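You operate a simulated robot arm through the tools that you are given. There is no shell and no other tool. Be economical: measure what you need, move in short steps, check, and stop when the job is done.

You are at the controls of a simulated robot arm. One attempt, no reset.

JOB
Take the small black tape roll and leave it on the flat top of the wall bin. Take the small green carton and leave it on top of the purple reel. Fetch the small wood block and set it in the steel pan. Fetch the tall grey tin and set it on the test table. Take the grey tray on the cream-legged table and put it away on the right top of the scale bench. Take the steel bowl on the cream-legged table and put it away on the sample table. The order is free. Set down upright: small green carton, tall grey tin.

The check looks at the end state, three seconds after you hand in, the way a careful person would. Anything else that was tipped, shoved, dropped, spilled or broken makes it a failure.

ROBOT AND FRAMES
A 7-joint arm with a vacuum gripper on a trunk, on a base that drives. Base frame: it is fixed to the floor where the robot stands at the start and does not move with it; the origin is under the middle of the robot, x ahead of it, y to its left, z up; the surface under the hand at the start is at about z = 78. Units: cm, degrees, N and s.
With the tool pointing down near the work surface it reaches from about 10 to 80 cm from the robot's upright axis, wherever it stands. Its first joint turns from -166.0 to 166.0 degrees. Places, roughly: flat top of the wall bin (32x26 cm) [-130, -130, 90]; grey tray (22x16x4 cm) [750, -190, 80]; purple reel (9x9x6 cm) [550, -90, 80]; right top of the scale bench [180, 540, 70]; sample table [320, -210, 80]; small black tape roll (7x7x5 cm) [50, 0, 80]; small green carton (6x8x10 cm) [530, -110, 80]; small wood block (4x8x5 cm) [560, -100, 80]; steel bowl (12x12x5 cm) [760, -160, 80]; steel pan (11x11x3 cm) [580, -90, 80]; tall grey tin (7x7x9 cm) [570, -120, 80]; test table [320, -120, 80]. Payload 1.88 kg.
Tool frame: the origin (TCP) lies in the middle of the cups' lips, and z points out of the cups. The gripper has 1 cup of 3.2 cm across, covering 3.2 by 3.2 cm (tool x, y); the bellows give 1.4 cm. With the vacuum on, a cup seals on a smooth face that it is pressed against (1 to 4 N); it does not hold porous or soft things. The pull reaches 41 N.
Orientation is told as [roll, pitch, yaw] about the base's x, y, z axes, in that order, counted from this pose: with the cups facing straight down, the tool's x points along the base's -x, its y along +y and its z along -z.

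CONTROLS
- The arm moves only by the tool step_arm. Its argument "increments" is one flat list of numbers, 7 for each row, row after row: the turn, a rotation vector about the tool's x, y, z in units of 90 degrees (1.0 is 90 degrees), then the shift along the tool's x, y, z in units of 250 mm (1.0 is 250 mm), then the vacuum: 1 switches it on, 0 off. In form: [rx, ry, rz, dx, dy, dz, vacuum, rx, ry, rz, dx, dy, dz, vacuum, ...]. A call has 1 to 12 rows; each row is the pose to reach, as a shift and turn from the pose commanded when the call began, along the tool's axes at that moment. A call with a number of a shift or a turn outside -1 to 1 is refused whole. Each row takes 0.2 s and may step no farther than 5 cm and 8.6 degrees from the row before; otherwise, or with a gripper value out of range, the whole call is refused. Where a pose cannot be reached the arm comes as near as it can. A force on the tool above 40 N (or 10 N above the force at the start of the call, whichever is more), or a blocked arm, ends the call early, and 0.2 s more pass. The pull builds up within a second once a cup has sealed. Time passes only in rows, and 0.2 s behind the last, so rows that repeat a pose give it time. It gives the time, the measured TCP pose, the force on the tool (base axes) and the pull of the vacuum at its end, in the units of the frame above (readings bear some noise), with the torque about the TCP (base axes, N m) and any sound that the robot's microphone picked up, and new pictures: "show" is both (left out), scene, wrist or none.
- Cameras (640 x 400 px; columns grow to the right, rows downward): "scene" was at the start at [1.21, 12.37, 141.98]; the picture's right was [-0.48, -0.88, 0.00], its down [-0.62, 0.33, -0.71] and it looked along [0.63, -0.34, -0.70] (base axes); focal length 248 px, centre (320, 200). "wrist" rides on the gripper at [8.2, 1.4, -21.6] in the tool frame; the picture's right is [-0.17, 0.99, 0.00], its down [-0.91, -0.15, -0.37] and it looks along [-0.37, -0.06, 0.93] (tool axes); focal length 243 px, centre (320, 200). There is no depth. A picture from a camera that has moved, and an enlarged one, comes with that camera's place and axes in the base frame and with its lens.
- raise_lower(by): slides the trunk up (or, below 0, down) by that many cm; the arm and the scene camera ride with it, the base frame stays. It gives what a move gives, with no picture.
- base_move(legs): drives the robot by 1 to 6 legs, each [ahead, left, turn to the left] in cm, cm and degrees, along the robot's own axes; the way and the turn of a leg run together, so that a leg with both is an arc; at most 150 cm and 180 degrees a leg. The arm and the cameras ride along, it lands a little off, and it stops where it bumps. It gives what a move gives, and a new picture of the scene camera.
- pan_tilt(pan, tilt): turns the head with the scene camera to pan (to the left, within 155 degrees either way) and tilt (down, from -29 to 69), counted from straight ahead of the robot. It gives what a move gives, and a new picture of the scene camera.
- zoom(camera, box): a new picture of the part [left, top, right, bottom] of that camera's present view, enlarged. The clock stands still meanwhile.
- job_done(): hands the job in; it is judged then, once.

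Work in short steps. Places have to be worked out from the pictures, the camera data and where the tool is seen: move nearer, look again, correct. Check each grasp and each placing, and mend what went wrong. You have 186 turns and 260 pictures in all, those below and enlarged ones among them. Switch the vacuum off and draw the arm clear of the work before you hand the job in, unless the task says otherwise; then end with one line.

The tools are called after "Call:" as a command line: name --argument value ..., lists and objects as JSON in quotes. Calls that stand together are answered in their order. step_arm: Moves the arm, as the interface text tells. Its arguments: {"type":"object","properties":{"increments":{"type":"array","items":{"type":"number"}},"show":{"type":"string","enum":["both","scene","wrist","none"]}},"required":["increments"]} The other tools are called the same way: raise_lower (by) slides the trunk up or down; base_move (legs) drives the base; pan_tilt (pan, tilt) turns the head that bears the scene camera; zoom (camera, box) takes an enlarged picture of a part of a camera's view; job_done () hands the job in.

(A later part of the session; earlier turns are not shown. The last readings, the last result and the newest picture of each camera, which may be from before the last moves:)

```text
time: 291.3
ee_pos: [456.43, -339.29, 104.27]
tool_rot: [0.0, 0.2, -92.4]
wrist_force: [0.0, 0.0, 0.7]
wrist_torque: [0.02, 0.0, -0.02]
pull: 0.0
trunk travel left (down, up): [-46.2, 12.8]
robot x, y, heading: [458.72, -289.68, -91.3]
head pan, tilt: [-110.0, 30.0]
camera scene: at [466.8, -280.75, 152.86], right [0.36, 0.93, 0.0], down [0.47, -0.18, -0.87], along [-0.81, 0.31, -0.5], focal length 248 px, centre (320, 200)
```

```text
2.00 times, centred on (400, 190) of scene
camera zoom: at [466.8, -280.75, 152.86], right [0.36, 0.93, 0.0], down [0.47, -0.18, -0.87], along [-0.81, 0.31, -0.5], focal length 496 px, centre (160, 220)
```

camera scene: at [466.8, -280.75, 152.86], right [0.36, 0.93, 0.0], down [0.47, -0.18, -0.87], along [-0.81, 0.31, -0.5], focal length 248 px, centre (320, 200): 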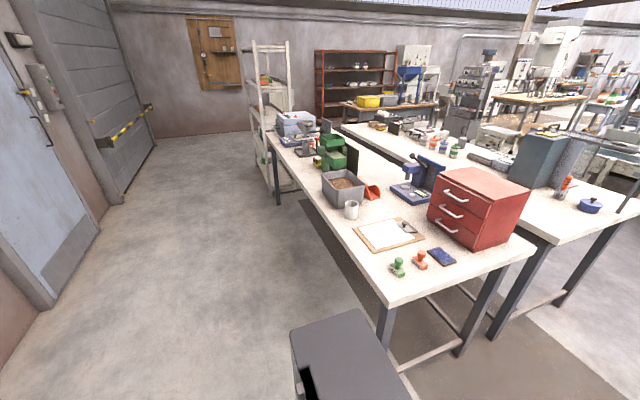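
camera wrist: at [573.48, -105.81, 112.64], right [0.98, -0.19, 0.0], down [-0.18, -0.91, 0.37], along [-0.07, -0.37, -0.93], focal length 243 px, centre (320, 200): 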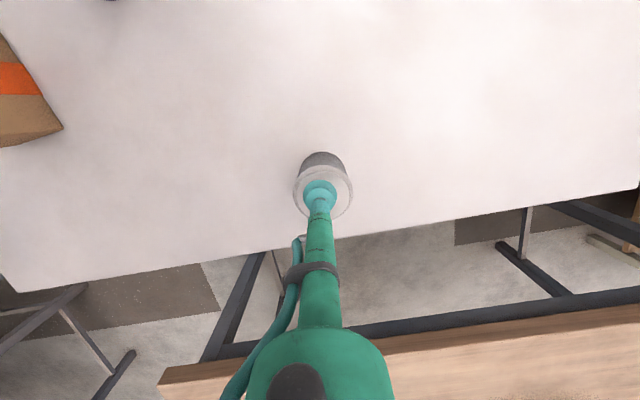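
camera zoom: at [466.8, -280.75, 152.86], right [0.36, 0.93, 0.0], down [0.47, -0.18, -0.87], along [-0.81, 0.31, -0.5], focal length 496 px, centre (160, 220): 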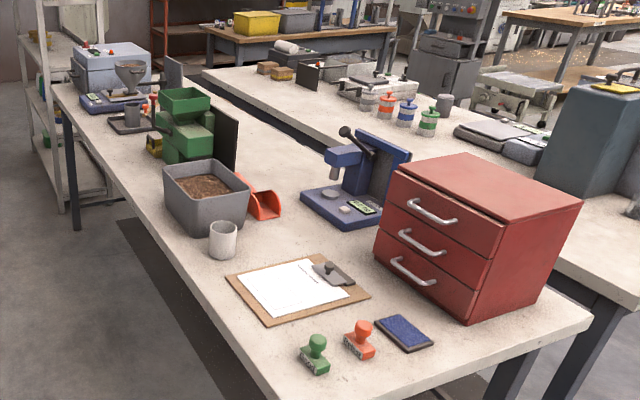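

There is a free spot at about (371,-207) on the sample table, between scoop, board and press. Now I turn to face the tables and strafe along the back aisle to the cream-legged table.

Call:
base_move --legs '[[0, 0, 180], [0, -145, 1], [0, -143, 0]]'

Call:
pan_tilt --pan 0 --tilt 35

```text
time: 312.4
ee_pos: [752.37, -266.98, 104.46]
tool_rot: [-0.1, 0.1, 83.5]
wrist_force: [0.7, -0.3, -0.3]
wrist_torque: [0.02, -0.01, 0.0]
pull: 0.2
trunk travel left (down, up): [-46.2, 12.8]
robot x, y, heading: [747.03, -316.88, 84.9]
head pan, tilt: [-110.0, 30.0]
camera scene: at [738.05, -324.82, 152.86], right [-0.42, -0.91, 0.0], down [-0.45, 0.21, -0.87], along [0.78, -0.37, -0.5], focal length 248 px, centre (320, 200)
```

scene: 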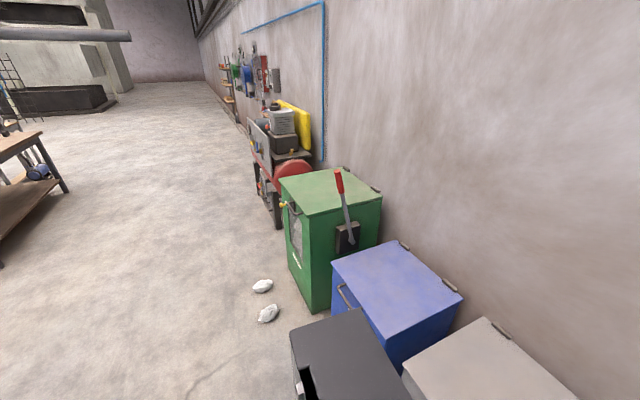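

```text
time: 314.3
ee_pos: [752.35, -266.87, 104.29]
tool_rot: [-0.1, 0.1, 83.6]
wrist_force: [-0.4, 0.0, -0.2]
wrist_torque: [-0.01, -0.01, 0.03]
pull: 0.1
trunk travel left (down, up): [-46.2, 12.8]
robot x, y, heading: [747.12, -315.95, 84.9]
head pan, tilt: [0.0, 35.0]
camera scene: at [730.65, -312.21, 152.08], right [1.0, -0.09, 0.0], down [-0.05, -0.57, -0.82], along [0.07, 0.82, -0.57], focal length 248 px, centre (320, 200)
```

scene: 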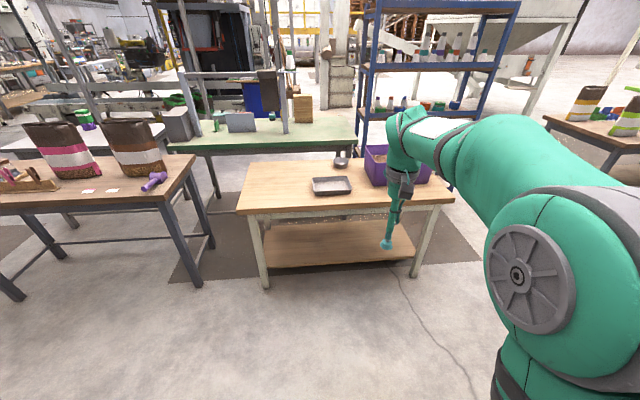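

The tray (747,-199) and bowl (757,-168) are in view; the table's near edge is y≈-217. I straighten the heading and approach, keeping the chassis short of the table.

Call:
base_move --legs '[[0, 0, 5], [55, -8, 0]]'

Call:
zoom --camera "wrist" --box '[0, 0, 640, 400]'

```text
time: 317.9
ee_pos: [756.58, -212.18, 104.19]
tool_rot: [-0.2, 0.0, 88.1]
wrist_force: [-0.8, 0.2, 0.0]
wrist_torque: [0.03, 0.0, 0.01]
pull: 0.1
trunk travel left (down, up): [-46.2, 12.8]
robot x, y, heading: [754.75, -261.67, 89.4]
head pan, tilt: [0.0, 35.0]
camera scene: at [738.48, -259.05, 152.08], right [1.0, -0.01, 0.0], down [-0.01, -0.57, -0.82], along [0.01, 0.82, -0.57], focal length 248 px, centre (320, 200)
```

scene: 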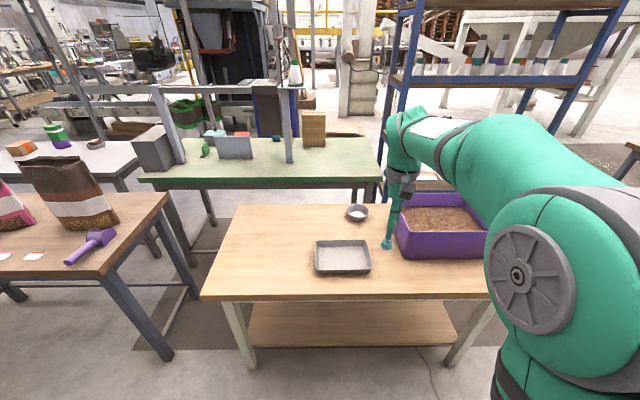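

```text
1.00 times, centred on (320, 200) of wrist (not enlarged: the box is as wide or as high as the picture)
camera zoom: at [754.82, -220.23, 125.76], right [-0.98, 0.2, 0.0], down [0.18, 0.91, 0.37], along [0.08, 0.36, -0.93], focal length 243 px, centre (320, 200)
```

zoom: 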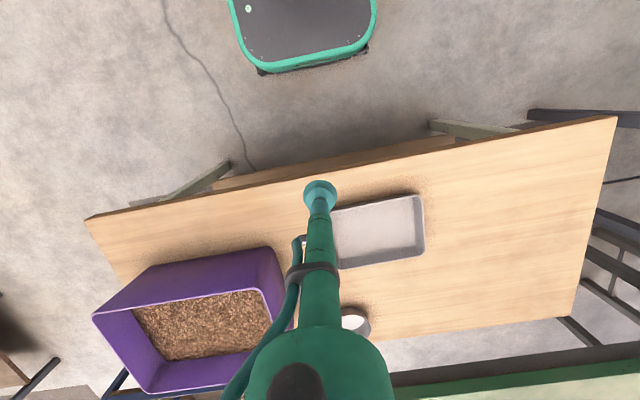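

Chassis front is at y≈-231, table edge ≈-210.5, so I can approach 15 cm more; then the bowl (756.3,-170.6) is 76 cm away.

Call:
base_move --legs '[[15, 0, 0]]'

Call:
step_arm --increments '[0, 0, 0, -0.15, 0, 0, 0, 0, 0, 0, -0.3, 0, 0, 0, 0, 0, 0, -0.45, 0, 0, 0, 0, 0, 0, -0.6, 0, 0.04, 0, 0, 0, 0, -0.75, 0, 0.1, 0, 0, 0, 0, -0.75, 0, 0.14, 0]' --show "both"

```text
time: 319.3
ee_pos: [756.45, -197.62, 104.21]
tool_rot: [-0.3, 0.1, 88.4]
wrist_force: [1.1, -0.2, 0.6]
wrist_torque: [0.04, -0.02, -0.01]
pull: 0.2
trunk travel left (down, up): [-46.2, 12.8]
robot x, y, heading: [754.94, -247.23, 89.5]
head pan, tilt: [0.0, 35.0]
camera scene: at [738.58, -244.57, 152.08], right [1.0, -0.01, 0.0], down [0.0, -0.57, -0.82], along [0.0, 0.82, -0.57], focal length 248 px, centre (320, 200)
```

scene: 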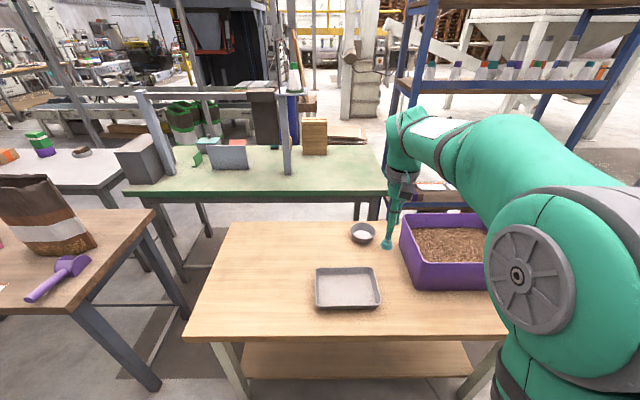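

```text
time: 320.7
ee_pos: [757.04, -179.02, 100.58]
tool_rot: [-0.1, 0.2, 88.4]
wrist_force: [0.1, 0.0, -1.2]
wrist_torque: [-0.03, 0.0, -0.04]
pull: 0.1
trunk travel left (down, up): [-46.2, 12.8]
robot x, y, heading: [755.06, -247.29, 89.7]
head pan, tilt: [0.0, 35.0]
camera scene: at [738.58, -244.53, 152.08], right [1.0, -0.01, 0.0], down [0.0, -0.57, -0.82], along [0.0, 0.82, -0.57], focal length 248 px, centre (320, 200)
camera wrist: at [755.26, -186.95, 122.1], right [-0.98, 0.19, 0.0], down [0.18, 0.91, 0.37], along [0.07, 0.36, -0.93], focal length 243 px, centre (320, 200)
```

scene: 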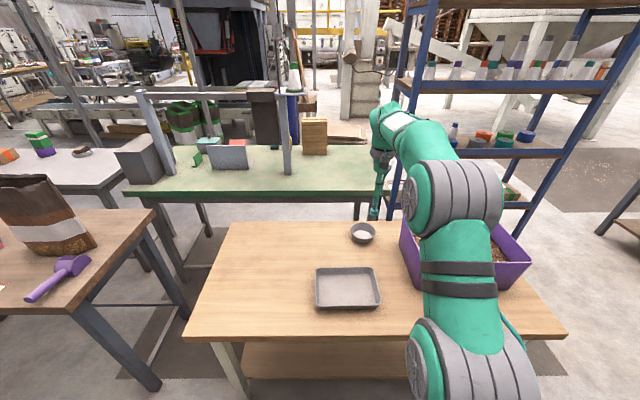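
wrist: 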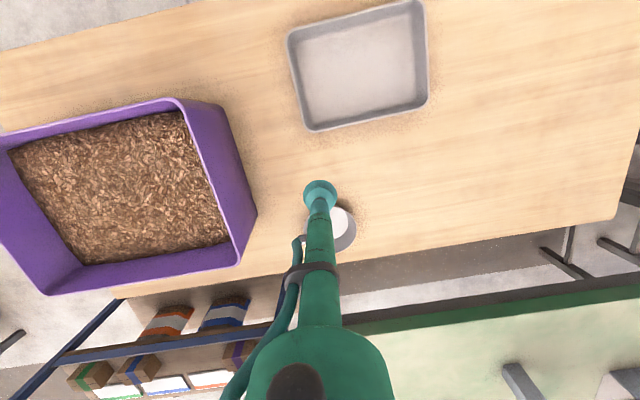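

I zoom in on the bowl in the scene view.

Call:
zoom --camera "scene" --box '[310, 190, 410, 315]'

```text
3.20 times, centred on (360, 252) of scene
camera zoom: at [738.58, -244.53, 152.08], right [1.0, -0.01, 0.0], down [0.0, -0.57, -0.82], along [0.0, 0.82, -0.57], focal length 794 px, centre (192, 32)
```

zoom: 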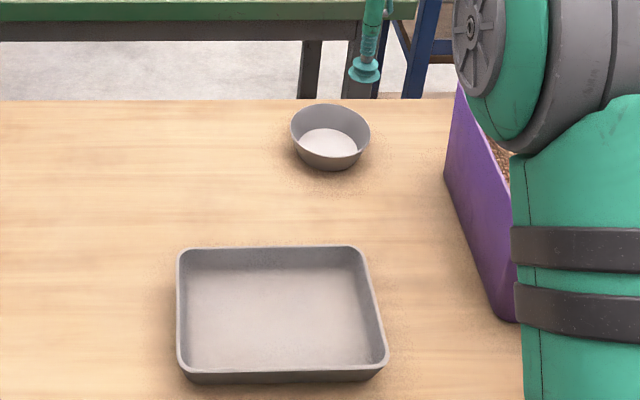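

Bowl centre ≈ (756.2,-168.7). I move above it and look.

Call:
step_arm --increments '[0, 0, 0, -0.14, 0.013, 0.03, 0, 0, 0, 0, -0.28, 0.026, 0.1, 0, 0, 0, 0, -0.412, 0.04, 0.2, 0, 0, 0, 0, -0.412, 0.04, 0.34, 0, 0, 0, 0, -0.412, 0.04, 0.34, 0]' --show "wrist"

Call:
zoom --camera "scene" --box '[310, 190, 410, 315]'

```text
time: 321.9
ee_pos: [756.11, -168.13, 92.05]
tool_rot: [-0.1, 0.1, 88.4]
wrist_force: [0.4, -0.4, -0.1]
wrist_torque: [-0.02, -0.01, -0.03]
pull: 0.1
trunk travel left (down, up): [-46.2, 12.8]
robot x, y, heading: [754.96, -247.22, 90.0]
head pan, tilt: [0.0, 35.0]
camera wrist: at [754.49, -176.31, 113.49], right [-0.98, 0.19, 0.0], down [0.18, 0.91, 0.37], along [0.07, 0.37, -0.93], focal length 243 px, centre (320, 200)
```

wrist: 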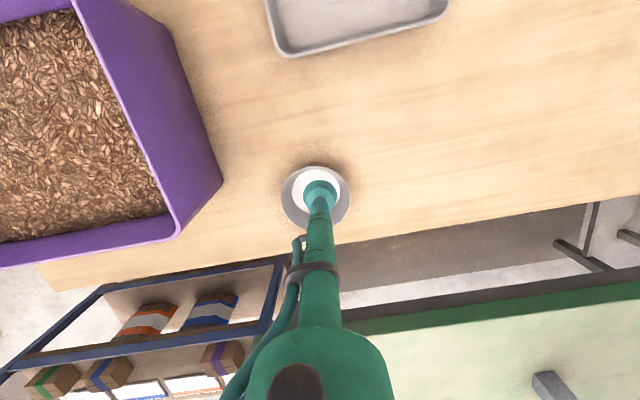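

```text
3.20 times, centred on (360, 252) of scene
camera zoom: at [738.58, -244.57, 152.08], right [1.0, -0.01, 0.0], down [0.0, -0.57, -0.82], along [0.0, 0.82, -0.57], focal length 794 px, centre (192, 32)
```

zoom: 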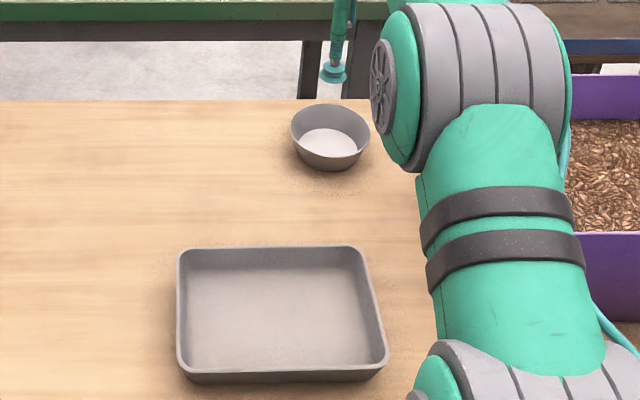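

Combining both views, the table here is lower (z≈75.5) and the bowl is at (757.3,-163.6). I drive 6 cm closer and re-centre.

Call:
base_move --legs '[[6, 0, 0]]'

Call:
zoom --camera "wrist" --box '[220, 100, 420, 300]'

```text
time: 322.9
ee_pos: [756.18, -162.29, 91.95]
tool_rot: [-0.1, 0.2, 88.4]
wrist_force: [0.4, 0.7, 0.1]
wrist_torque: [0.0, 0.0, 0.02]
pull: 0.1
trunk travel left (down, up): [-46.2, 12.8]
robot x, y, heading: [755.23, -241.25, 89.7]
head pan, tilt: [0.0, 35.0]
camera scene: at [738.62, -238.5, 152.08], right [1.0, -0.01, 0.0], down [0.0, -0.57, -0.82], along [0.01, 0.82, -0.57], focal length 248 px, centre (320, 200)
```

scene: 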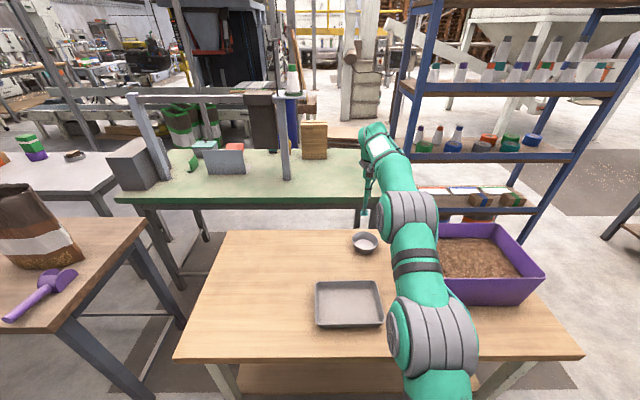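

```text
2.00 times, centred on (320, 200) of wrist
camera zoom: at [754.57, -170.26, 113.47], right [-0.98, 0.19, 0.0], down [0.18, 0.91, 0.37], along [0.07, 0.36, -0.93], focal length 485 px, centre (320, 200)
```

zoom: 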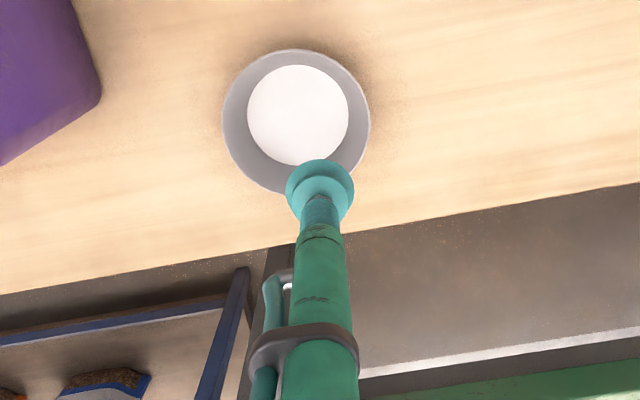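

Parallax between the two wrist views gives bowl centre (757.7,-163.1), rim z≈80, floor ≈75.5. I centre and descend into it with vacuum on.

Call:
step_arm --increments '[0, 0, 0, 0.03, -0.06, 0.1, 1, 0, 0, 0, 0.03, -0.06, 0.26, 1, 0, 0, 0, 0.03, -0.06, 0.42, 1, 0, 0, 0, 0.03, -0.06, 0.56, 1, 0, 0, 0, 0.03, -0.06, 0.6, 1, 0, 0, 0, 0.03, -0.06, 0.62, 1, 0, 0, 0, 0.03, -0.06, 0.62, 1]' --show "wrist"

```text
time: 324.5
ee_pos: [757.92, -163.22, 76.32]
tool_rot: [-0.2, 0.1, 88.4]
wrist_force: [-0.3, -0.4, 0.8]
wrist_torque: [0.0, 0.02, 0.02]
pull: 0.1
trunk travel left (down, up): [-46.2, 12.8]
robot x, y, heading: [755.19, -241.5, 89.6]
head pan, tilt: [0.0, 35.0]
camera wrist: at [756.12, -171.17, 97.86], right [-0.98, 0.19, 0.0], down [0.18, 0.91, 0.37], along [0.07, 0.36, -0.93], focal length 243 px, centre (320, 200)
```

wrist: 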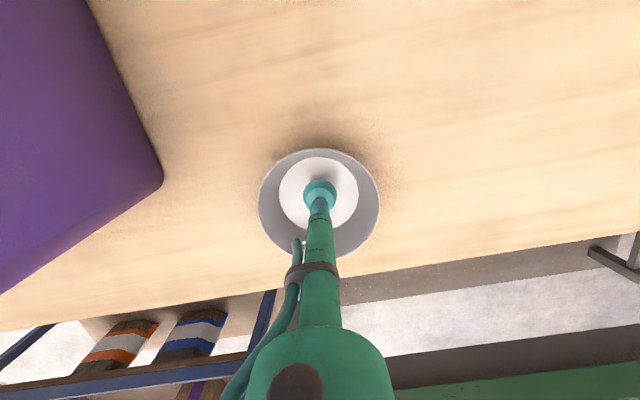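

Centred, no contact yet. I creep lower in 0.5 cm rows.

Call:
step_arm --increments '[0, 0, 0, 0, 0, 0.02, 1, 0, 0, 0, 0, 0, 0.04, 1, 0, 0, 0, 0, 0, 0.06, 1, 0, 0, 0, 0, 0, 0.08, 1, 0, 0, 0, 0, 0, 0.08, 1]' --show "none"

```text
time: 325.7
ee_pos: [757.74, -163.25, 74.33]
tool_rot: [-0.1, 0.2, 88.3]
wrist_force: [-0.8, -2.5, -0.9]
wrist_torque: [0.08, 0.01, 0.02]
pull: 40.6
trunk travel left (down, up): [-46.2, 12.8]
robot x, y, heading: [755.12, -241.46, 89.7]
head pan, tilt: [0.0, 35.0]
```

Sealed in the bowl (pull 40.6 N). I raise the trunk 12 cm and back away 45 cm.

Call:
raise_lower --by 12

Call:
base_move --legs '[[-45, 0, 0]]'

Call:
step_arm --increments '[0, 0, 0, 0.1, 0, 0, 1, 0, 0, 0, 0.25, 0, -0.02, 1, 0, 0, 0, 0.4, 0, -0.06, 1, 0, 0, 0, 0.55, 0, -0.1, 1, 0, 0, 0, 0.7, 0, -0.16, 1, 0, 0, 0, 0.85, 0, -0.24, 1, 0, 0, 0, 1, 0, -0.32, 1, 0, 0, 0, 1, 0, -0.32, 1]' --show "both"

```text
time: 327.2
ee_pos: [757.89, -163.06, 86.35]
tool_rot: [-0.1, 0.2, 88.4]
wrist_force: [-0.4, 0.6, -0.5]
wrist_torque: [-0.02, -0.01, -0.02]
pull: 40.6
trunk travel left (down, up): [-58.2, 0.8]
robot x, y, heading: [754.8, -241.32, 89.7]
head pan, tilt: [0.0, 35.0]
```

```text
time: 329.8
ee_pos: [757.14, -207.15, 86.46]
tool_rot: [-0.1, 0.1, 88.7]
wrist_force: [-0.1, -0.6, 0.0]
wrist_torque: [-0.02, -0.02, -0.04]
pull: 40.8
trunk travel left (down, up): [-58.2, 0.8]
robot x, y, heading: [754.59, -285.15, 90.3]
head pan, tilt: [0.0, 35.0]
camera scene: at [738.47, -282.69, 164.08], right [1.0, 0.0, 0.0], down [0.0, -0.57, -0.82], along [0.0, 0.82, -0.57], focal length 248 px, centre (320, 200)
```

scene: 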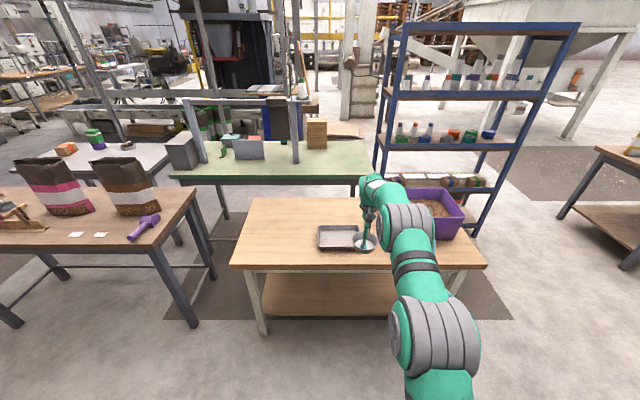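

```text
time: 331.6
ee_pos: [756.25, -232.27, 94.5]
tool_rot: [-0.1, 0.2, 88.6]
wrist_force: [0.0, -0.4, -0.6]
wrist_torque: [0.05, -0.02, -0.01]
pull: 40.3
trunk travel left (down, up): [-58.2, 0.8]
robot x, y, heading: [754.72, -285.6, 89.9]
head pan, tilt: [0.0, 35.0]
camera scene: at [738.47, -282.73, 164.08], right [1.0, 0.0, 0.0], down [0.0, -0.57, -0.82], along [0.0, 0.82, -0.57], focal length 248 px, centre (320, 200)
camera wrist: at [754.56, -240.24, 116.01], right [-0.98, 0.19, 0.0], down [0.17, 0.91, 0.37], along [0.07, 0.36, -0.93], focal length 243 px, centre (320, 200)
```

scene: 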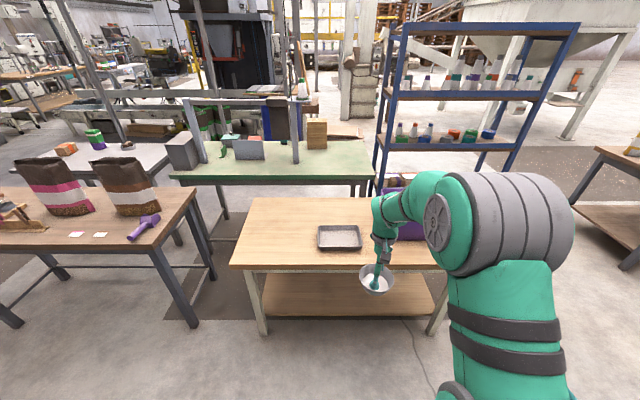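
wrist: 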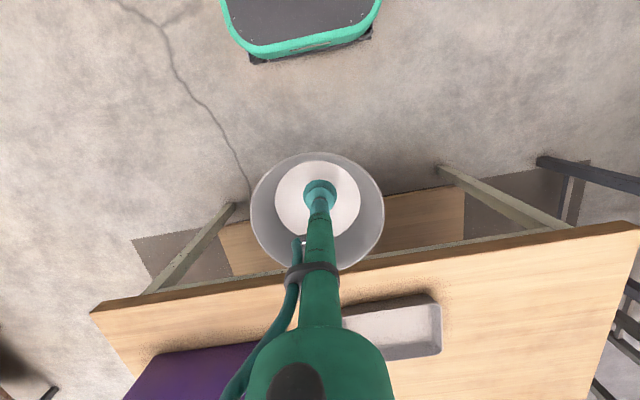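

The bowl is held well. I strafe along the back aisle to x≈470 and look at the sample table.

Call:
base_move --legs '[[0, 140, 0], [0, 144, 0]]'

Call:
pan_tilt --pan 45 --tilt 35

```text
time: 345.5
ee_pos: [470.06, -227.08, 94.6]
tool_rot: [-0.1, 0.2, 88.0]
wrist_force: [0.1, -0.2, -1.1]
wrist_torque: [0.0, 0.01, -0.03]
pull: 40.7
trunk travel left (down, up): [-58.2, 0.8]
robot x, y, heading: [467.88, -280.33, 89.4]
head pan, tilt: [0.0, 35.0]
camera scene: at [451.6, -277.45, 164.08], right [1.0, -0.01, 0.0], down [-0.01, -0.57, -0.82], along [0.01, 0.82, -0.57], focal length 248 px, centre (320, 200)
```

scene: 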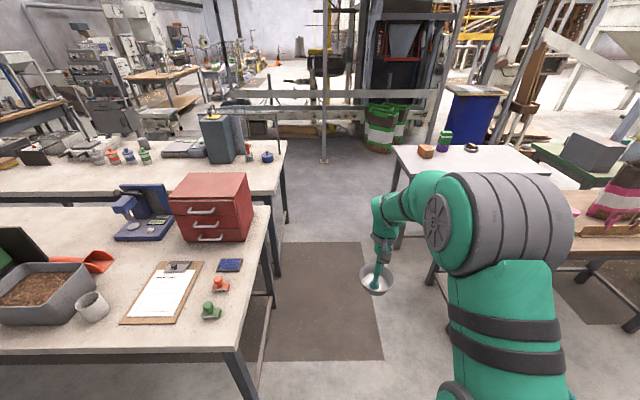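

```text
time: 346.6
ee_pos: [469.87, -227.11, 94.42]
tool_rot: [-0.1, 0.2, 88.1]
wrist_force: [-0.3, 0.1, -1.4]
wrist_torque: [0.01, -0.02, 0.04]
pull: 40.4
trunk travel left (down, up): [-58.2, 0.8]
robot x, y, heading: [468.03, -280.23, 89.6]
head pan, tilt: [45.0, 35.0]
camera scene: at [445.35, -279.96, 164.08], right [0.72, 0.7, 0.0], down [0.4, -0.41, -0.82], along [-0.57, 0.59, -0.57], focal length 248 px, centre (320, 200)
```

scene: 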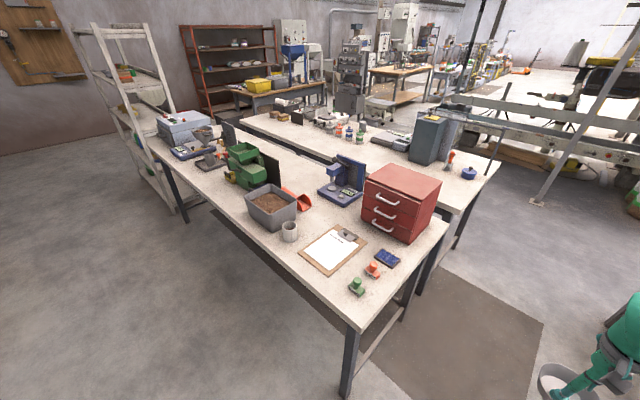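

Spot confirmed: free rectangle x 364–384, y −222…−191; I'll put the bowl at (374,-206). I lift the bowl 9 cm and strafe left 95 cm over the low items.

Call:
step_arm --increments '[0, 0, 0, 0, 0, -0.12, 1, 0, 0, 0, 0, 0, -0.24, 1, 0, 0, 0, 0, 0, -0.36, 1, 0, 0, 0, 0, 0, -0.36, 1]' --show "none"

Call:
base_move --legs '[[3, 95, 0]]'

Call:
pan_tilt --pan 0 --tilt 45

```text
time: 347.6
ee_pos: [469.82, -227.1, 103.47]
tool_rot: [-0.1, 0.2, 88.2]
wrist_force: [-0.3, 0.1, -0.3]
wrist_torque: [-0.01, -0.01, 0.03]
pull: 40.3
trunk travel left (down, up): [-58.2, 0.8]
robot x, y, heading: [467.88, -280.08, 89.5]
head pan, tilt: [45.0, 35.0]
```

```text
time: 352.6
ee_pos: [374.58, -223.35, 103.43]
tool_rot: [-0.2, 0.2, 88.4]
wrist_force: [0.0, 1.0, -0.7]
wrist_torque: [0.03, 0.0, -0.01]
pull: 40.6
trunk travel left (down, up): [-58.2, 0.8]
robot x, y, heading: [373.14, -276.43, 89.8]
head pan, tilt: [45.0, 35.0]
camera scene: at [350.29, -276.36, 164.08], right [0.71, 0.7, 0.0], down [0.4, -0.41, -0.82], along [-0.58, 0.58, -0.57], focal length 248 px, centre (320, 200)
```

scene: 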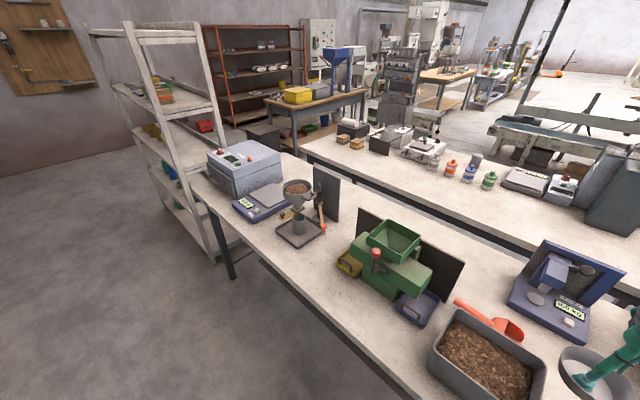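

```text
time: 353.7
ee_pos: [374.79, -223.41, 103.4]
tool_rot: [0.0, 0.2, 88.3]
wrist_force: [-0.1, -0.4, -1.1]
wrist_torque: [0.01, 0.0, 0.01]
pull: 40.7
trunk travel left (down, up): [-58.2, 0.8]
robot x, y, heading: [372.74, -276.46, 89.5]
head pan, tilt: [0.0, 45.0]
camera scene: at [356.53, -274.49, 162.6], right [1.0, 0.0, 0.0], down [0.0, -0.71, -0.71], along [0.0, 0.71, -0.71], focal length 248 px, centre (320, 200)
```

scene: 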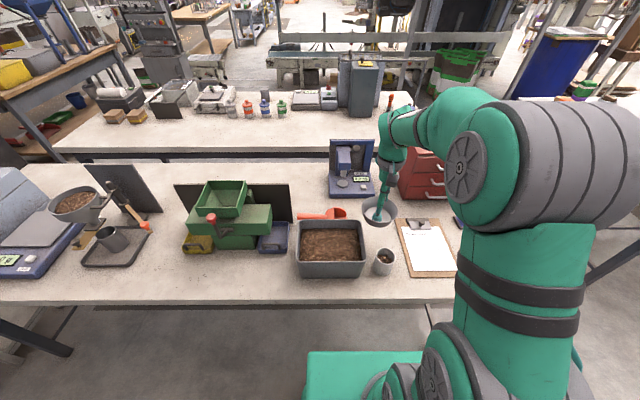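

Refined target (379.5,-204). I extend over it, then lower to z≈90 and look.

Call:
step_arm --increments '[0, 0, 0, -0.17, -0.035, 0, 1, 0, 0, 0, -0.34, -0.07, 0, 1, 0, 0, 0, -0.51, -0.11, 0, 1, 0, 0, 0, -0.68, -0.145, 0, 1, 0, 0, 0, -0.78, -0.165, 0.1, 1, 0, 0, 0, -0.78, -0.165, 0.26, 1, 0, 0, 0, -0.78, -0.165, 0.42, 1, 0, 0, 0, -0.78, -0.165, 0.54, 1, 0, 0, 0, -0.78, -0.165, 0.54, 1]' --show "wrist"

Call:
zoom --camera "scene" --box '[280, 140, 440, 290]'

```text
time: 355.7
ee_pos: [379.36, -204.16, 89.56]
tool_rot: [-0.1, 0.2, 88.4]
wrist_force: [0.1, -0.9, -1.0]
wrist_torque: [-0.03, -0.02, -0.01]
pull: 41.1
trunk travel left (down, up): [-58.2, 0.8]
robot x, y, heading: [372.83, -276.52, 89.8]
head pan, tilt: [0.0, 45.0]
camera wrist: at [377.64, -212.12, 111.02], right [-0.98, 0.19, 0.0], down [0.18, 0.91, 0.37], along [0.07, 0.36, -0.93], focal length 243 px, centre (320, 200)
```

wrist: 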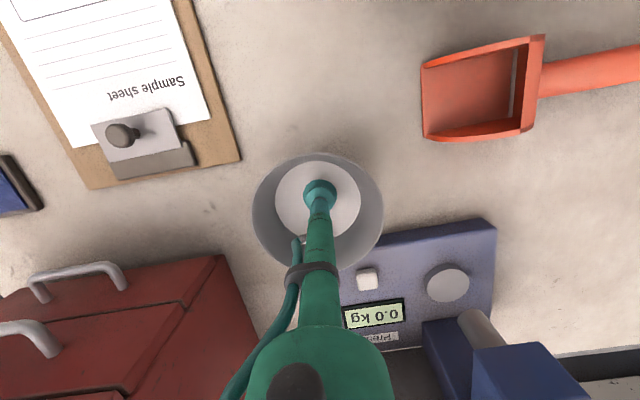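

```text
2.67 times, centred on (360, 215) of scene
camera zoom: at [356.53, -274.47, 162.6], right [1.0, -0.01, 0.0], down [0.0, -0.71, -0.71], along [0.0, 0.71, -0.71], focal length 662 px, centre (213, 160)
```

zoom: 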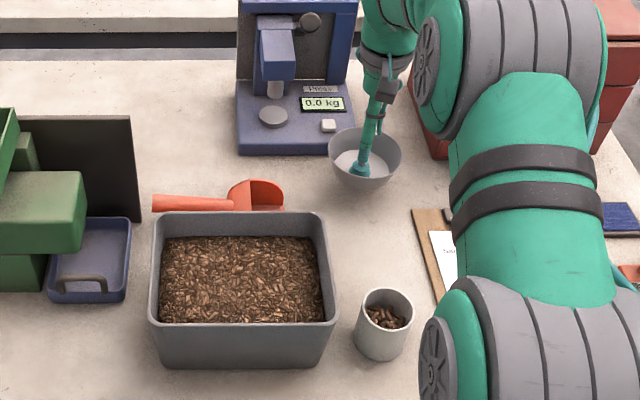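

The best-clearance centre is about (377.3,-206). I shift there and lower to ~1.5 cm above the likely surface.

Call:
step_arm --increments '[0, 0, 0, 0.074, 0.08, 0, 1, 0, 0, 0, 0.074, 0.08, 0.1, 1, 0, 0, 0, 0.074, 0.08, 0.18, 1, 0, 0, 0, 0.074, 0.08, 0.2, 1, 0, 0, 0, 0.074, 0.08, 0.22, 1, 0, 0, 0, 0.074, 0.08, 0.22, 1]' --show "wrist"

```text
time: 357.1
ee_pos: [377.14, -205.69, 84.64]
tool_rot: [-0.1, -0.3, 88.5]
wrist_force: [-6.5, -1.7, 30.7]
wrist_torque: [-0.04, -0.01, 0.0]
pull: 41.0
trunk travel left (down, up): [-58.2, 0.8]
robot x, y, heading: [372.59, -276.48, 89.8]
head pan, tilt: [0.0, 45.0]
camera wrist: at [375.53, -213.91, 106.07], right [-0.98, 0.19, 0.0], down [0.18, 0.91, 0.38], along [0.07, 0.37, -0.93], focal length 243 px, centre (320, 200)
```

wrist: 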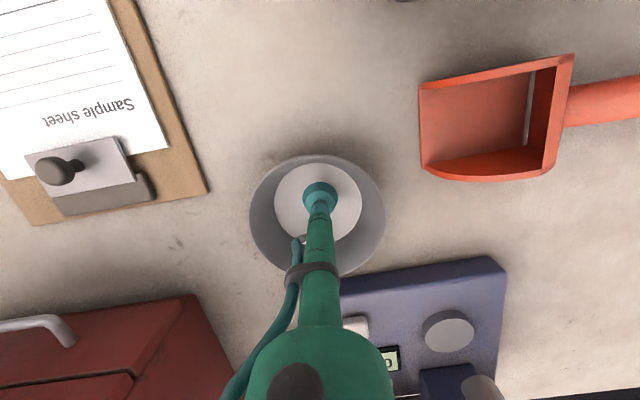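

Contact (table is at z≈84 here). I nudge 1.2 cm away from the press: lift slightly, shift, set down, with vacuum still on.

Call:
step_arm --increments '[0, 0, 0, 0, 0, -0.04, 1, 0, 0, 0, 0.025, 0, -0.04, 1, 0, 0, 0, 0.05, 0, -0.04, 1, 0, 0, 0, 0.05, 0, -0.02, 1, 0, 0, 0, 0.05, 0, -0.012, 1, 0, 0, 0, 0.05, 0, -0.012, 1]' --show "none"

```text
time: 358.5
ee_pos: [377.21, -207.36, 84.86]
tool_rot: [-0.1, 0.1, 88.4]
wrist_force: [4.6, -9.1, 6.4]
wrist_torque: [0.06, 0.06, 0.0]
pull: 40.5
trunk travel left (down, up): [-58.2, 0.8]
robot x, y, heading: [373.02, -276.74, 89.8]
head pan, tilt: [0.0, 45.0]
```

Contact again, light. I release and rise straight up.

Call:
step_arm --increments '[0, 0, 0, 0, 0, 0, 0, 0, 0, 0, 0, 0, 0, 0, 0, 0, 0, 0, 0, 0, 0, 0, 0, 0, 0, 0, 0, 0, 0, 0, 0, 0, 0, 0, 0, 0, 0, 0, 0, 0, -0.03, 0, 0, 0, 0, 0, 0, -0.12, 0, 0, 0, 0, 0, 0, -0.28, 0, 0, 0, 0, 0, 0, -0.46, 0, 0, 0, 0, 0, 0, -0.64, 0, 0, 0, 0, 0.15, 0, -0.72, 0, 0, 0, 0, 0.3, 0, -0.76, 0]' --show "both"

```text
time: 361.1
ee_pos: [377.06, -214.78, 103.93]
tool_rot: [-0.1, 0.2, 88.3]
wrist_force: [-0.3, -0.1, 0.4]
wrist_torque: [0.08, -0.03, 0.0]
pull: 0.0
trunk travel left (down, up): [-58.2, 0.8]
robot x, y, heading: [373.18, -276.79, 89.6]
head pan, tilt: [0.0, 45.0]
camera scene: at [356.53, -274.54, 162.6], right [1.0, -0.01, 0.0], down [0.0, -0.71, -0.71], along [0.0, 0.71, -0.71], focal length 248 px, centre (320, 200)
camera wrist: at [375.27, -222.78, 125.36], right [-0.98, 0.19, 0.0], down [0.18, 0.91, 0.37], along [0.07, 0.37, -0.93], focal length 243 px, centre (320, 200)
```

scene: 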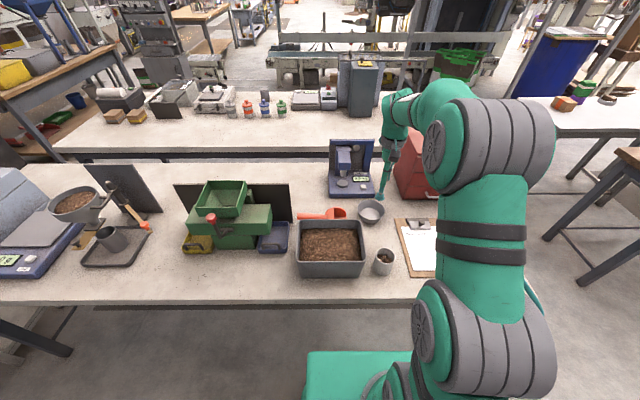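
wrist: 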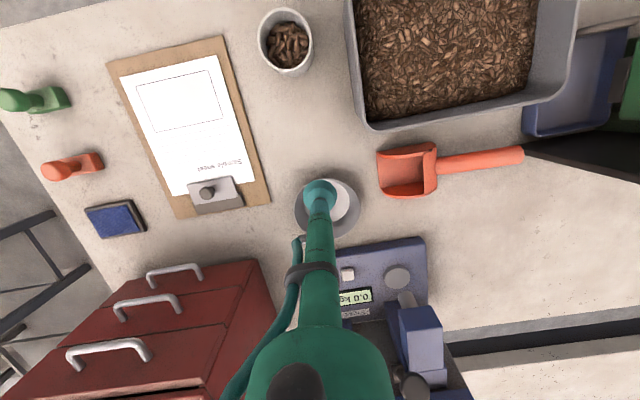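

The bowl sits freely on the sample table. Now back to the cream-legged table for the tray (centre ≈ (748.3,-190.3)).

Call:
base_move --legs '[[-14, 0, 0], [0, -125, 0], [0, -125, 0], [0, -121, 0]]'

```text
time: 380.1
ee_pos: [753.73, -243.9, 103.89]
tool_rot: [0.0, 0.2, 84.5]
wrist_force: [-0.1, -0.6, 0.0]
wrist_torque: [0.02, 0.0, 0.03]
pull: 0.1
trunk travel left (down, up): [-58.2, 0.8]
robot x, y, heading: [745.54, -305.49, 85.5]
head pan, tilt: [0.0, 45.0]
camera scene: at [729.27, -302.13, 162.6], right [1.0, -0.07, 0.0], down [-0.05, -0.71, -0.71], along [0.05, 0.71, -0.71], focal length 248 px, centre (320, 200)
```

scene: 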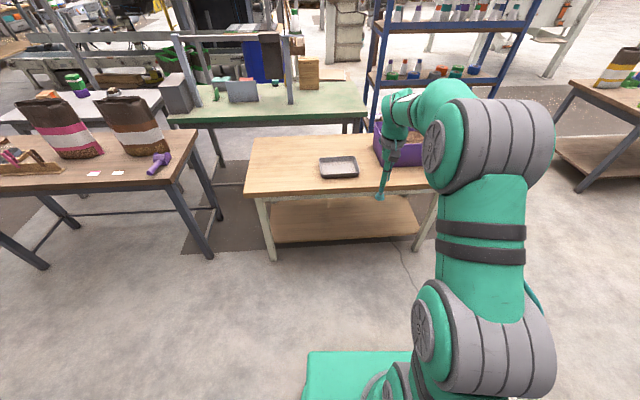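

I straighten and approach so the cup comes right over the tray, then lower partway with a wrist look.

Call:
base_move --legs '[[0, 0, 4.5], [53, 1, 0]]'

Call:
step_arm --increments '[0, 0, 0, 0, 0, 0.18, 0, 0, 0, 0, 0, 0, 0.36, 0, 0, 0, 0, 0, 0, 0.54, 0, 0, 0, 0, 0, 0, 0.7, 0, 0, 0, 0, 0, 0, 0.7, 0]' --show "wrist"

```text
time: 383.6
ee_pos: [746.88, -191.57, 103.73]
tool_rot: [0.0, 0.1, 89.5]
wrist_force: [-0.5, 0.3, 0.7]
wrist_torque: [0.01, -0.02, 0.0]
pull: 0.1
trunk travel left (down, up): [-58.2, 0.8]
robot x, y, heading: [744.04, -253.67, 90.9]
head pan, tilt: [0.0, 45.0]
camera scene: at [727.57, -251.68, 162.6], right [1.0, 0.01, 0.0], down [0.01, -0.71, -0.71], along [-0.01, 0.71, -0.71], focal length 248 px, centre (320, 200)
```

scene: 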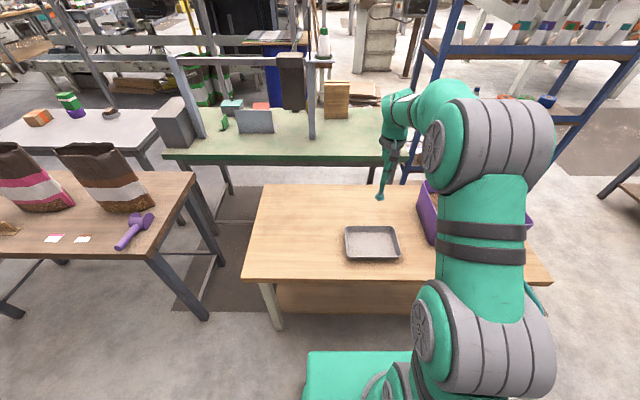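

```text
time: 384.8
ee_pos: [746.72, -191.66, 86.21]
tool_rot: [-0.2, 0.2, 89.5]
wrist_force: [-0.9, -0.6, -0.2]
wrist_torque: [-0.05, -0.04, 0.01]
pull: 0.0
trunk travel left (down, up): [-58.2, 0.8]
robot x, y, heading: [744.01, -253.44, 90.6]
head pan, tilt: [0.0, 45.0]
camera wrist: at [745.22, -199.66, 107.77], right [-0.98, 0.17, 0.0], down [0.16, 0.91, 0.37], along [0.07, 0.37, -0.93], focal length 243 px, centre (320, 200)
```

wrist: 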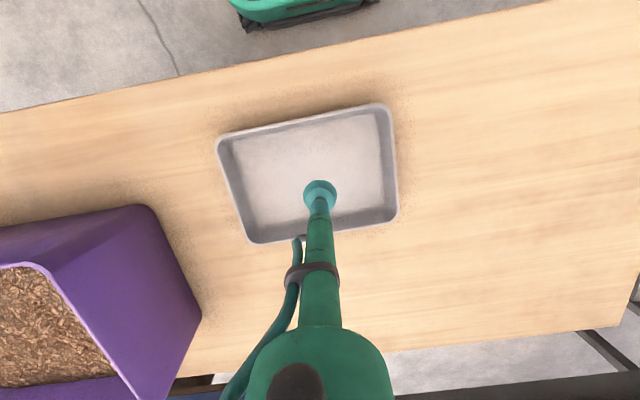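

The tray centre is ≈(747.9,-191.5). I shift 1.2 cm and descend to seal on its floor.

Call:
step_arm --increments '[0, 0, 0, -0.008, -0.048, 0.12, 1, 0, 0, 0, -0.008, -0.048, 0.28, 1, 0, 0, 0, -0.008, -0.048, 0.42, 1, 0, 0, 0, -0.008, -0.048, 0.445, 1, 0, 0, 0, -0.008, -0.048, 0.46, 1, 0, 0, 0, -0.008, -0.048, 0.47, 1, 0, 0, 0, -0.008, -0.048, 0.47, 1, 0, 0, 0, -0.008, -0.048, 0.47, 1]' --show "none"

```text
time: 386.6
ee_pos: [748.13, -191.6, 74.58]
tool_rot: [-0.1, 0.2, 89.4]
wrist_force: [0.4, -0.6, 2.1]
wrist_torque: [0.06, 0.04, -0.05]
pull: 41.2
trunk travel left (down, up): [-58.2, 0.8]
robot x, y, heading: [744.11, -253.46, 90.9]
head pan, tilt: [0.0, 45.0]
```

Sealed on the tray. I lift 20 cm straight up, then retract 12 cm.

Call:
step_arm --increments '[0, 0, 0, 0, 0, -0.1, 1, 0, 0, 0, 0, 0, -0.24, 1, 0, 0, 0, 0, 0, -0.4, 1, 0, 0, 0, 0, 0, -0.56, 1, 0, 0, 0, 0, 0, -0.72, 1, 0, 0, 0, 0.1, 0, -0.84, 1, 0, 0, 0, 0.22, 0, -0.88, 1, 0, 0, 0, 0.36, 0, -0.9, 1, 0, 0, 0, 0.5, 0, -0.9, 1, 0, 0, 0, 0.5, 0, -0.9, 1]' --show "both"

```text
time: 388.8
ee_pos: [747.77, -204.02, 96.93]
tool_rot: [0.0, 0.1, 89.5]
wrist_force: [-0.7, 0.1, -1.4]
wrist_torque: [-0.01, -0.02, 0.0]
pull: 40.6
trunk travel left (down, up): [-58.2, 0.8]
robot x, y, heading: [744.15, -253.79, 90.7]
head pan, tilt: [0.0, 45.0]
camera scene: at [727.57, -251.73, 162.6], right [1.0, 0.01, 0.0], down [0.01, -0.71, -0.71], along [-0.01, 0.71, -0.71], focal length 248 px, centre (320, 200)
camera wrist: at [746.2, -212.09, 118.42], right [-0.98, 0.17, 0.0], down [0.16, 0.91, 0.37], along [0.07, 0.37, -0.93], focal length 243 px, centre (320, 200)
```

scene: 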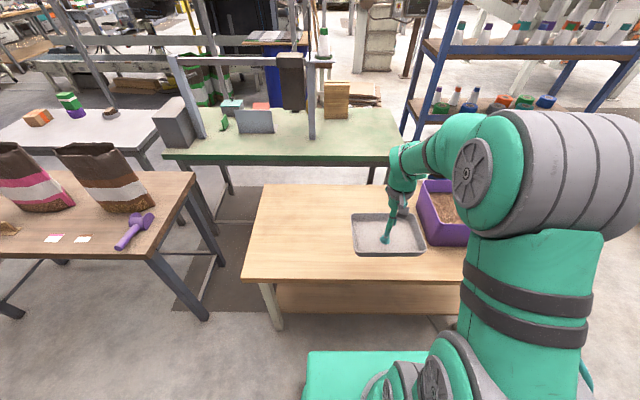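
wrist: 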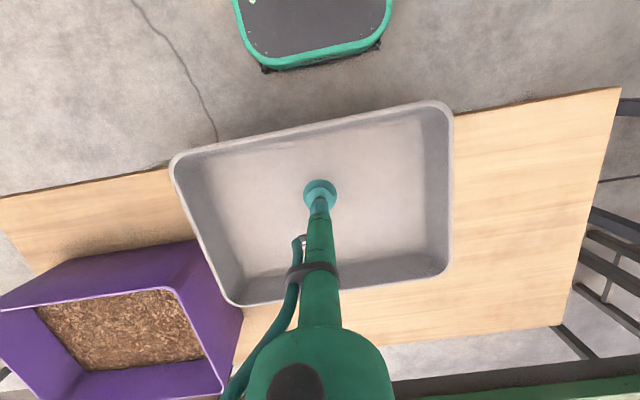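

The tray is held level. I back off, turn to face -x, and go along the back aisle.

Call:
base_move --legs '[[-44, 0, 0], [0, 0, 89.5], [150, 0, 0], [120, 0, 0]]'

```text
time: 407.8
ee_pos: [426.0, -296.58, 97.03]
tool_rot: [-0.2, 0.2, -179.7]
wrist_force: [-0.4, 1.0, -1.8]
wrist_torque: [0.02, -0.02, 0.05]
pull: 40.3
trunk travel left (down, up): [-58.2, 0.8]
robot x, y, heading: [475.7, -299.5, -178.0]
head pan, tilt: [0.0, 45.0]
camera scene: at [473.95, -316.11, 162.6], right [-0.03, 1.0, 0.0], down [0.71, 0.02, -0.71], along [-0.71, -0.02, -0.71], focal length 248 px, centre (320, 200)
```

scene: 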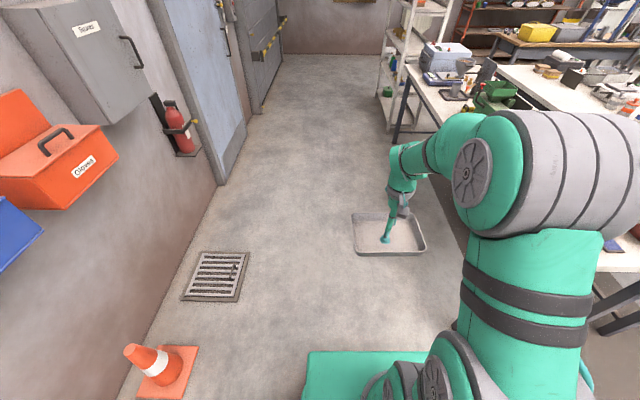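

The aisle is clear. I continue to x≈-25, turn to face +y, and start north.

Call:
base_move --legs '[[0, 0, -2], [150, 0, 0], [150, 0, 0], [150, 0, 0], [48, 0, 0], [0, 0, -90]]'

```text
time: 436.2
ee_pos: [-16.6, -223.19, 96.9]
tool_rot: [-0.1, 0.1, 84.3]
wrist_force: [-0.1, -0.5, -1.3]
wrist_torque: [-0.03, -0.02, -0.02]
pull: 40.5
trunk travel left (down, up): [-58.2, 0.8]
robot x, y, heading: [-24.87, -272.13, 85.6]
head pan, tilt: [0.0, 45.0]
camera scene: at [-41.06, -268.96, 162.6], right [1.0, -0.08, 0.0], down [-0.05, -0.7, -0.71], along [0.05, 0.7, -0.71], focal length 248 px, centre (320, 200)
```

scene: 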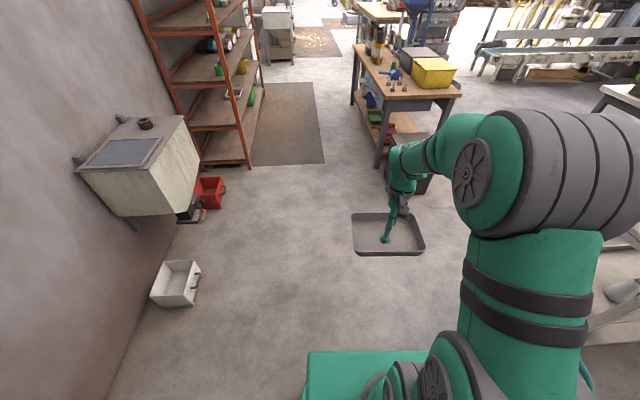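

The corridor between shelf and bench lies ahead (centre x≈-35). I straighten and go north 300 cm.

Call:
base_move --legs '[[0, 0, 4.4], [150, 10, 0], [150, 0, 0]]'

Call:
pan_tilt --pan -8 --tilt 15

```text
refused: leg 2 is longer than a leg can be; nothing moved
```

```text
time: 437.1
ee_pos: [-16.74, -223.16, 97.04]
tool_rot: [-0.1, 0.3, 84.4]
wrist_force: [0.7, -0.3, -1.0]
wrist_torque: [-0.04, 0.03, 0.0]
pull: 41.2
trunk travel left (down, up): [-58.2, 0.8]
robot x, y, heading: [-25.16, -272.19, 85.8]
head pan, tilt: [-8.0, 15.0]
camera scene: at [-39.68, -267.94, 167.27], right [0.98, -0.21, 0.0], down [-0.06, -0.25, -0.97], along [0.21, 0.94, -0.26], focal length 248 px, centre (320, 200)
```

scene: 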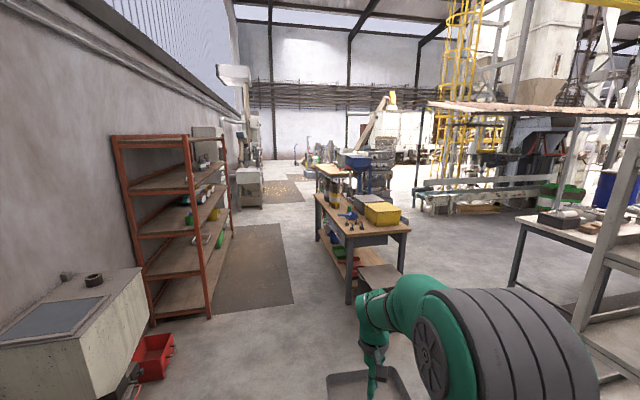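

I split the legs and drive north.

Call:
base_move --legs '[[0, 0, 4.2], [0, 12, 0], [150, 0, 0], [150, 0, 0], [90, 0, 0]]'

```text
time: 457.2
ee_pos: [-5.35, 164.82, 96.92]
tool_rot: [-0.1, 0.2, 84.6]
wrist_force: [-0.3, -1.4, -1.6]
wrist_torque: [-0.02, -0.02, 0.02]
pull: 40.1
trunk travel left (down, up): [-58.2, 0.8]
robot x, y, heading: [-13.08, 115.5, 86.0]
head pan, tilt: [-8.0, 15.0]
camera scene: at [-28.14, 119.91, 167.28], right [0.98, -0.21, 0.0], down [-0.05, -0.25, -0.97], along [0.2, 0.94, -0.26], focal length 248 px, centre (320, 200)
```

scene: 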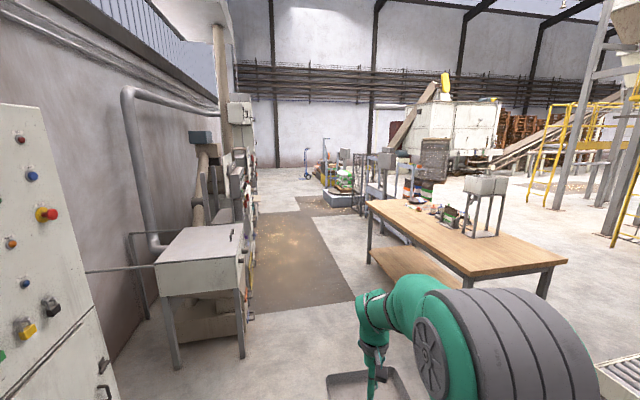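

I zoom toward where the scale bench should be (pixel ≈(382,189)).

Call:
zoom --camera "scene" --box '[310, 120, 470, 220]'

```text
4.00 times, centred on (390, 170) of scene
camera zoom: at [-28.14, 119.91, 167.28], right [0.98, -0.21, 0.0], down [-0.05, -0.25, -0.97], along [0.2, 0.94, -0.26], focal length 993 px, centre (40, 320)
```

zoom: 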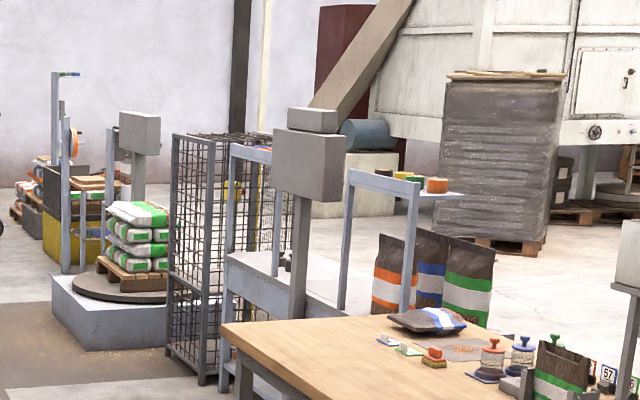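

The scale bench is the light-blue bench behind the wooden table, around x≈163–190, y≈455–570. I drive north along the corridor to view it from its side.

Call:
base_move --legs '[[0, 0, 4], [0, -22, 0], [150, 0, 0], [150, 0, 0]]'

Call:
pan_tilt --pan -60 --tilt 25

```text
time: 473.5
ee_pos: [17.92, 467.93, 96.91]
tool_rot: [-0.1, 0.2, 87.4]
wrist_force: [0.1, 0.5, -1.3]
wrist_torque: [-0.04, 0.02, 0.03]
pull: 40.2
trunk travel left (down, up): [-58.2, 0.8]
robot x, y, heading: [12.16, 418.18, 88.8]
head pan, tilt: [-8.0, 15.0]
camera scene: at [-2.69, 422.02, 167.28], right [0.99, -0.16, 0.0], down [-0.04, -0.26, -0.97], along [0.16, 0.95, -0.26], focal length 248 px, centre (320, 200)
```

scene: 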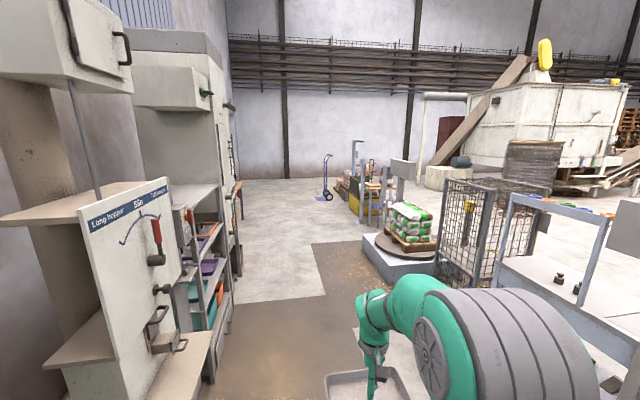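

```text
time: 474.7
ee_pos: [17.97, 467.84, 96.83]
tool_rot: [-0.1, 0.2, 87.3]
wrist_force: [0.5, -0.6, -2.5]
wrist_torque: [-0.02, 0.03, 0.0]
pull: 40.9
trunk travel left (down, up): [-58.2, 0.8]
robot x, y, heading: [12.19, 418.49, 88.6]
head pan, tilt: [-60.0, 25.0]
camera scene: at [3.87, 417.23, 165.66], right [0.48, -0.88, 0.0], down [-0.37, -0.2, -0.91], along [0.8, 0.44, -0.42], focal length 248 px, centre (320, 200)
```

scene: 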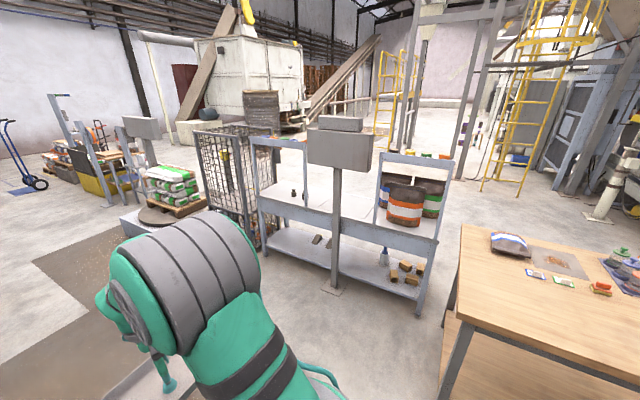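

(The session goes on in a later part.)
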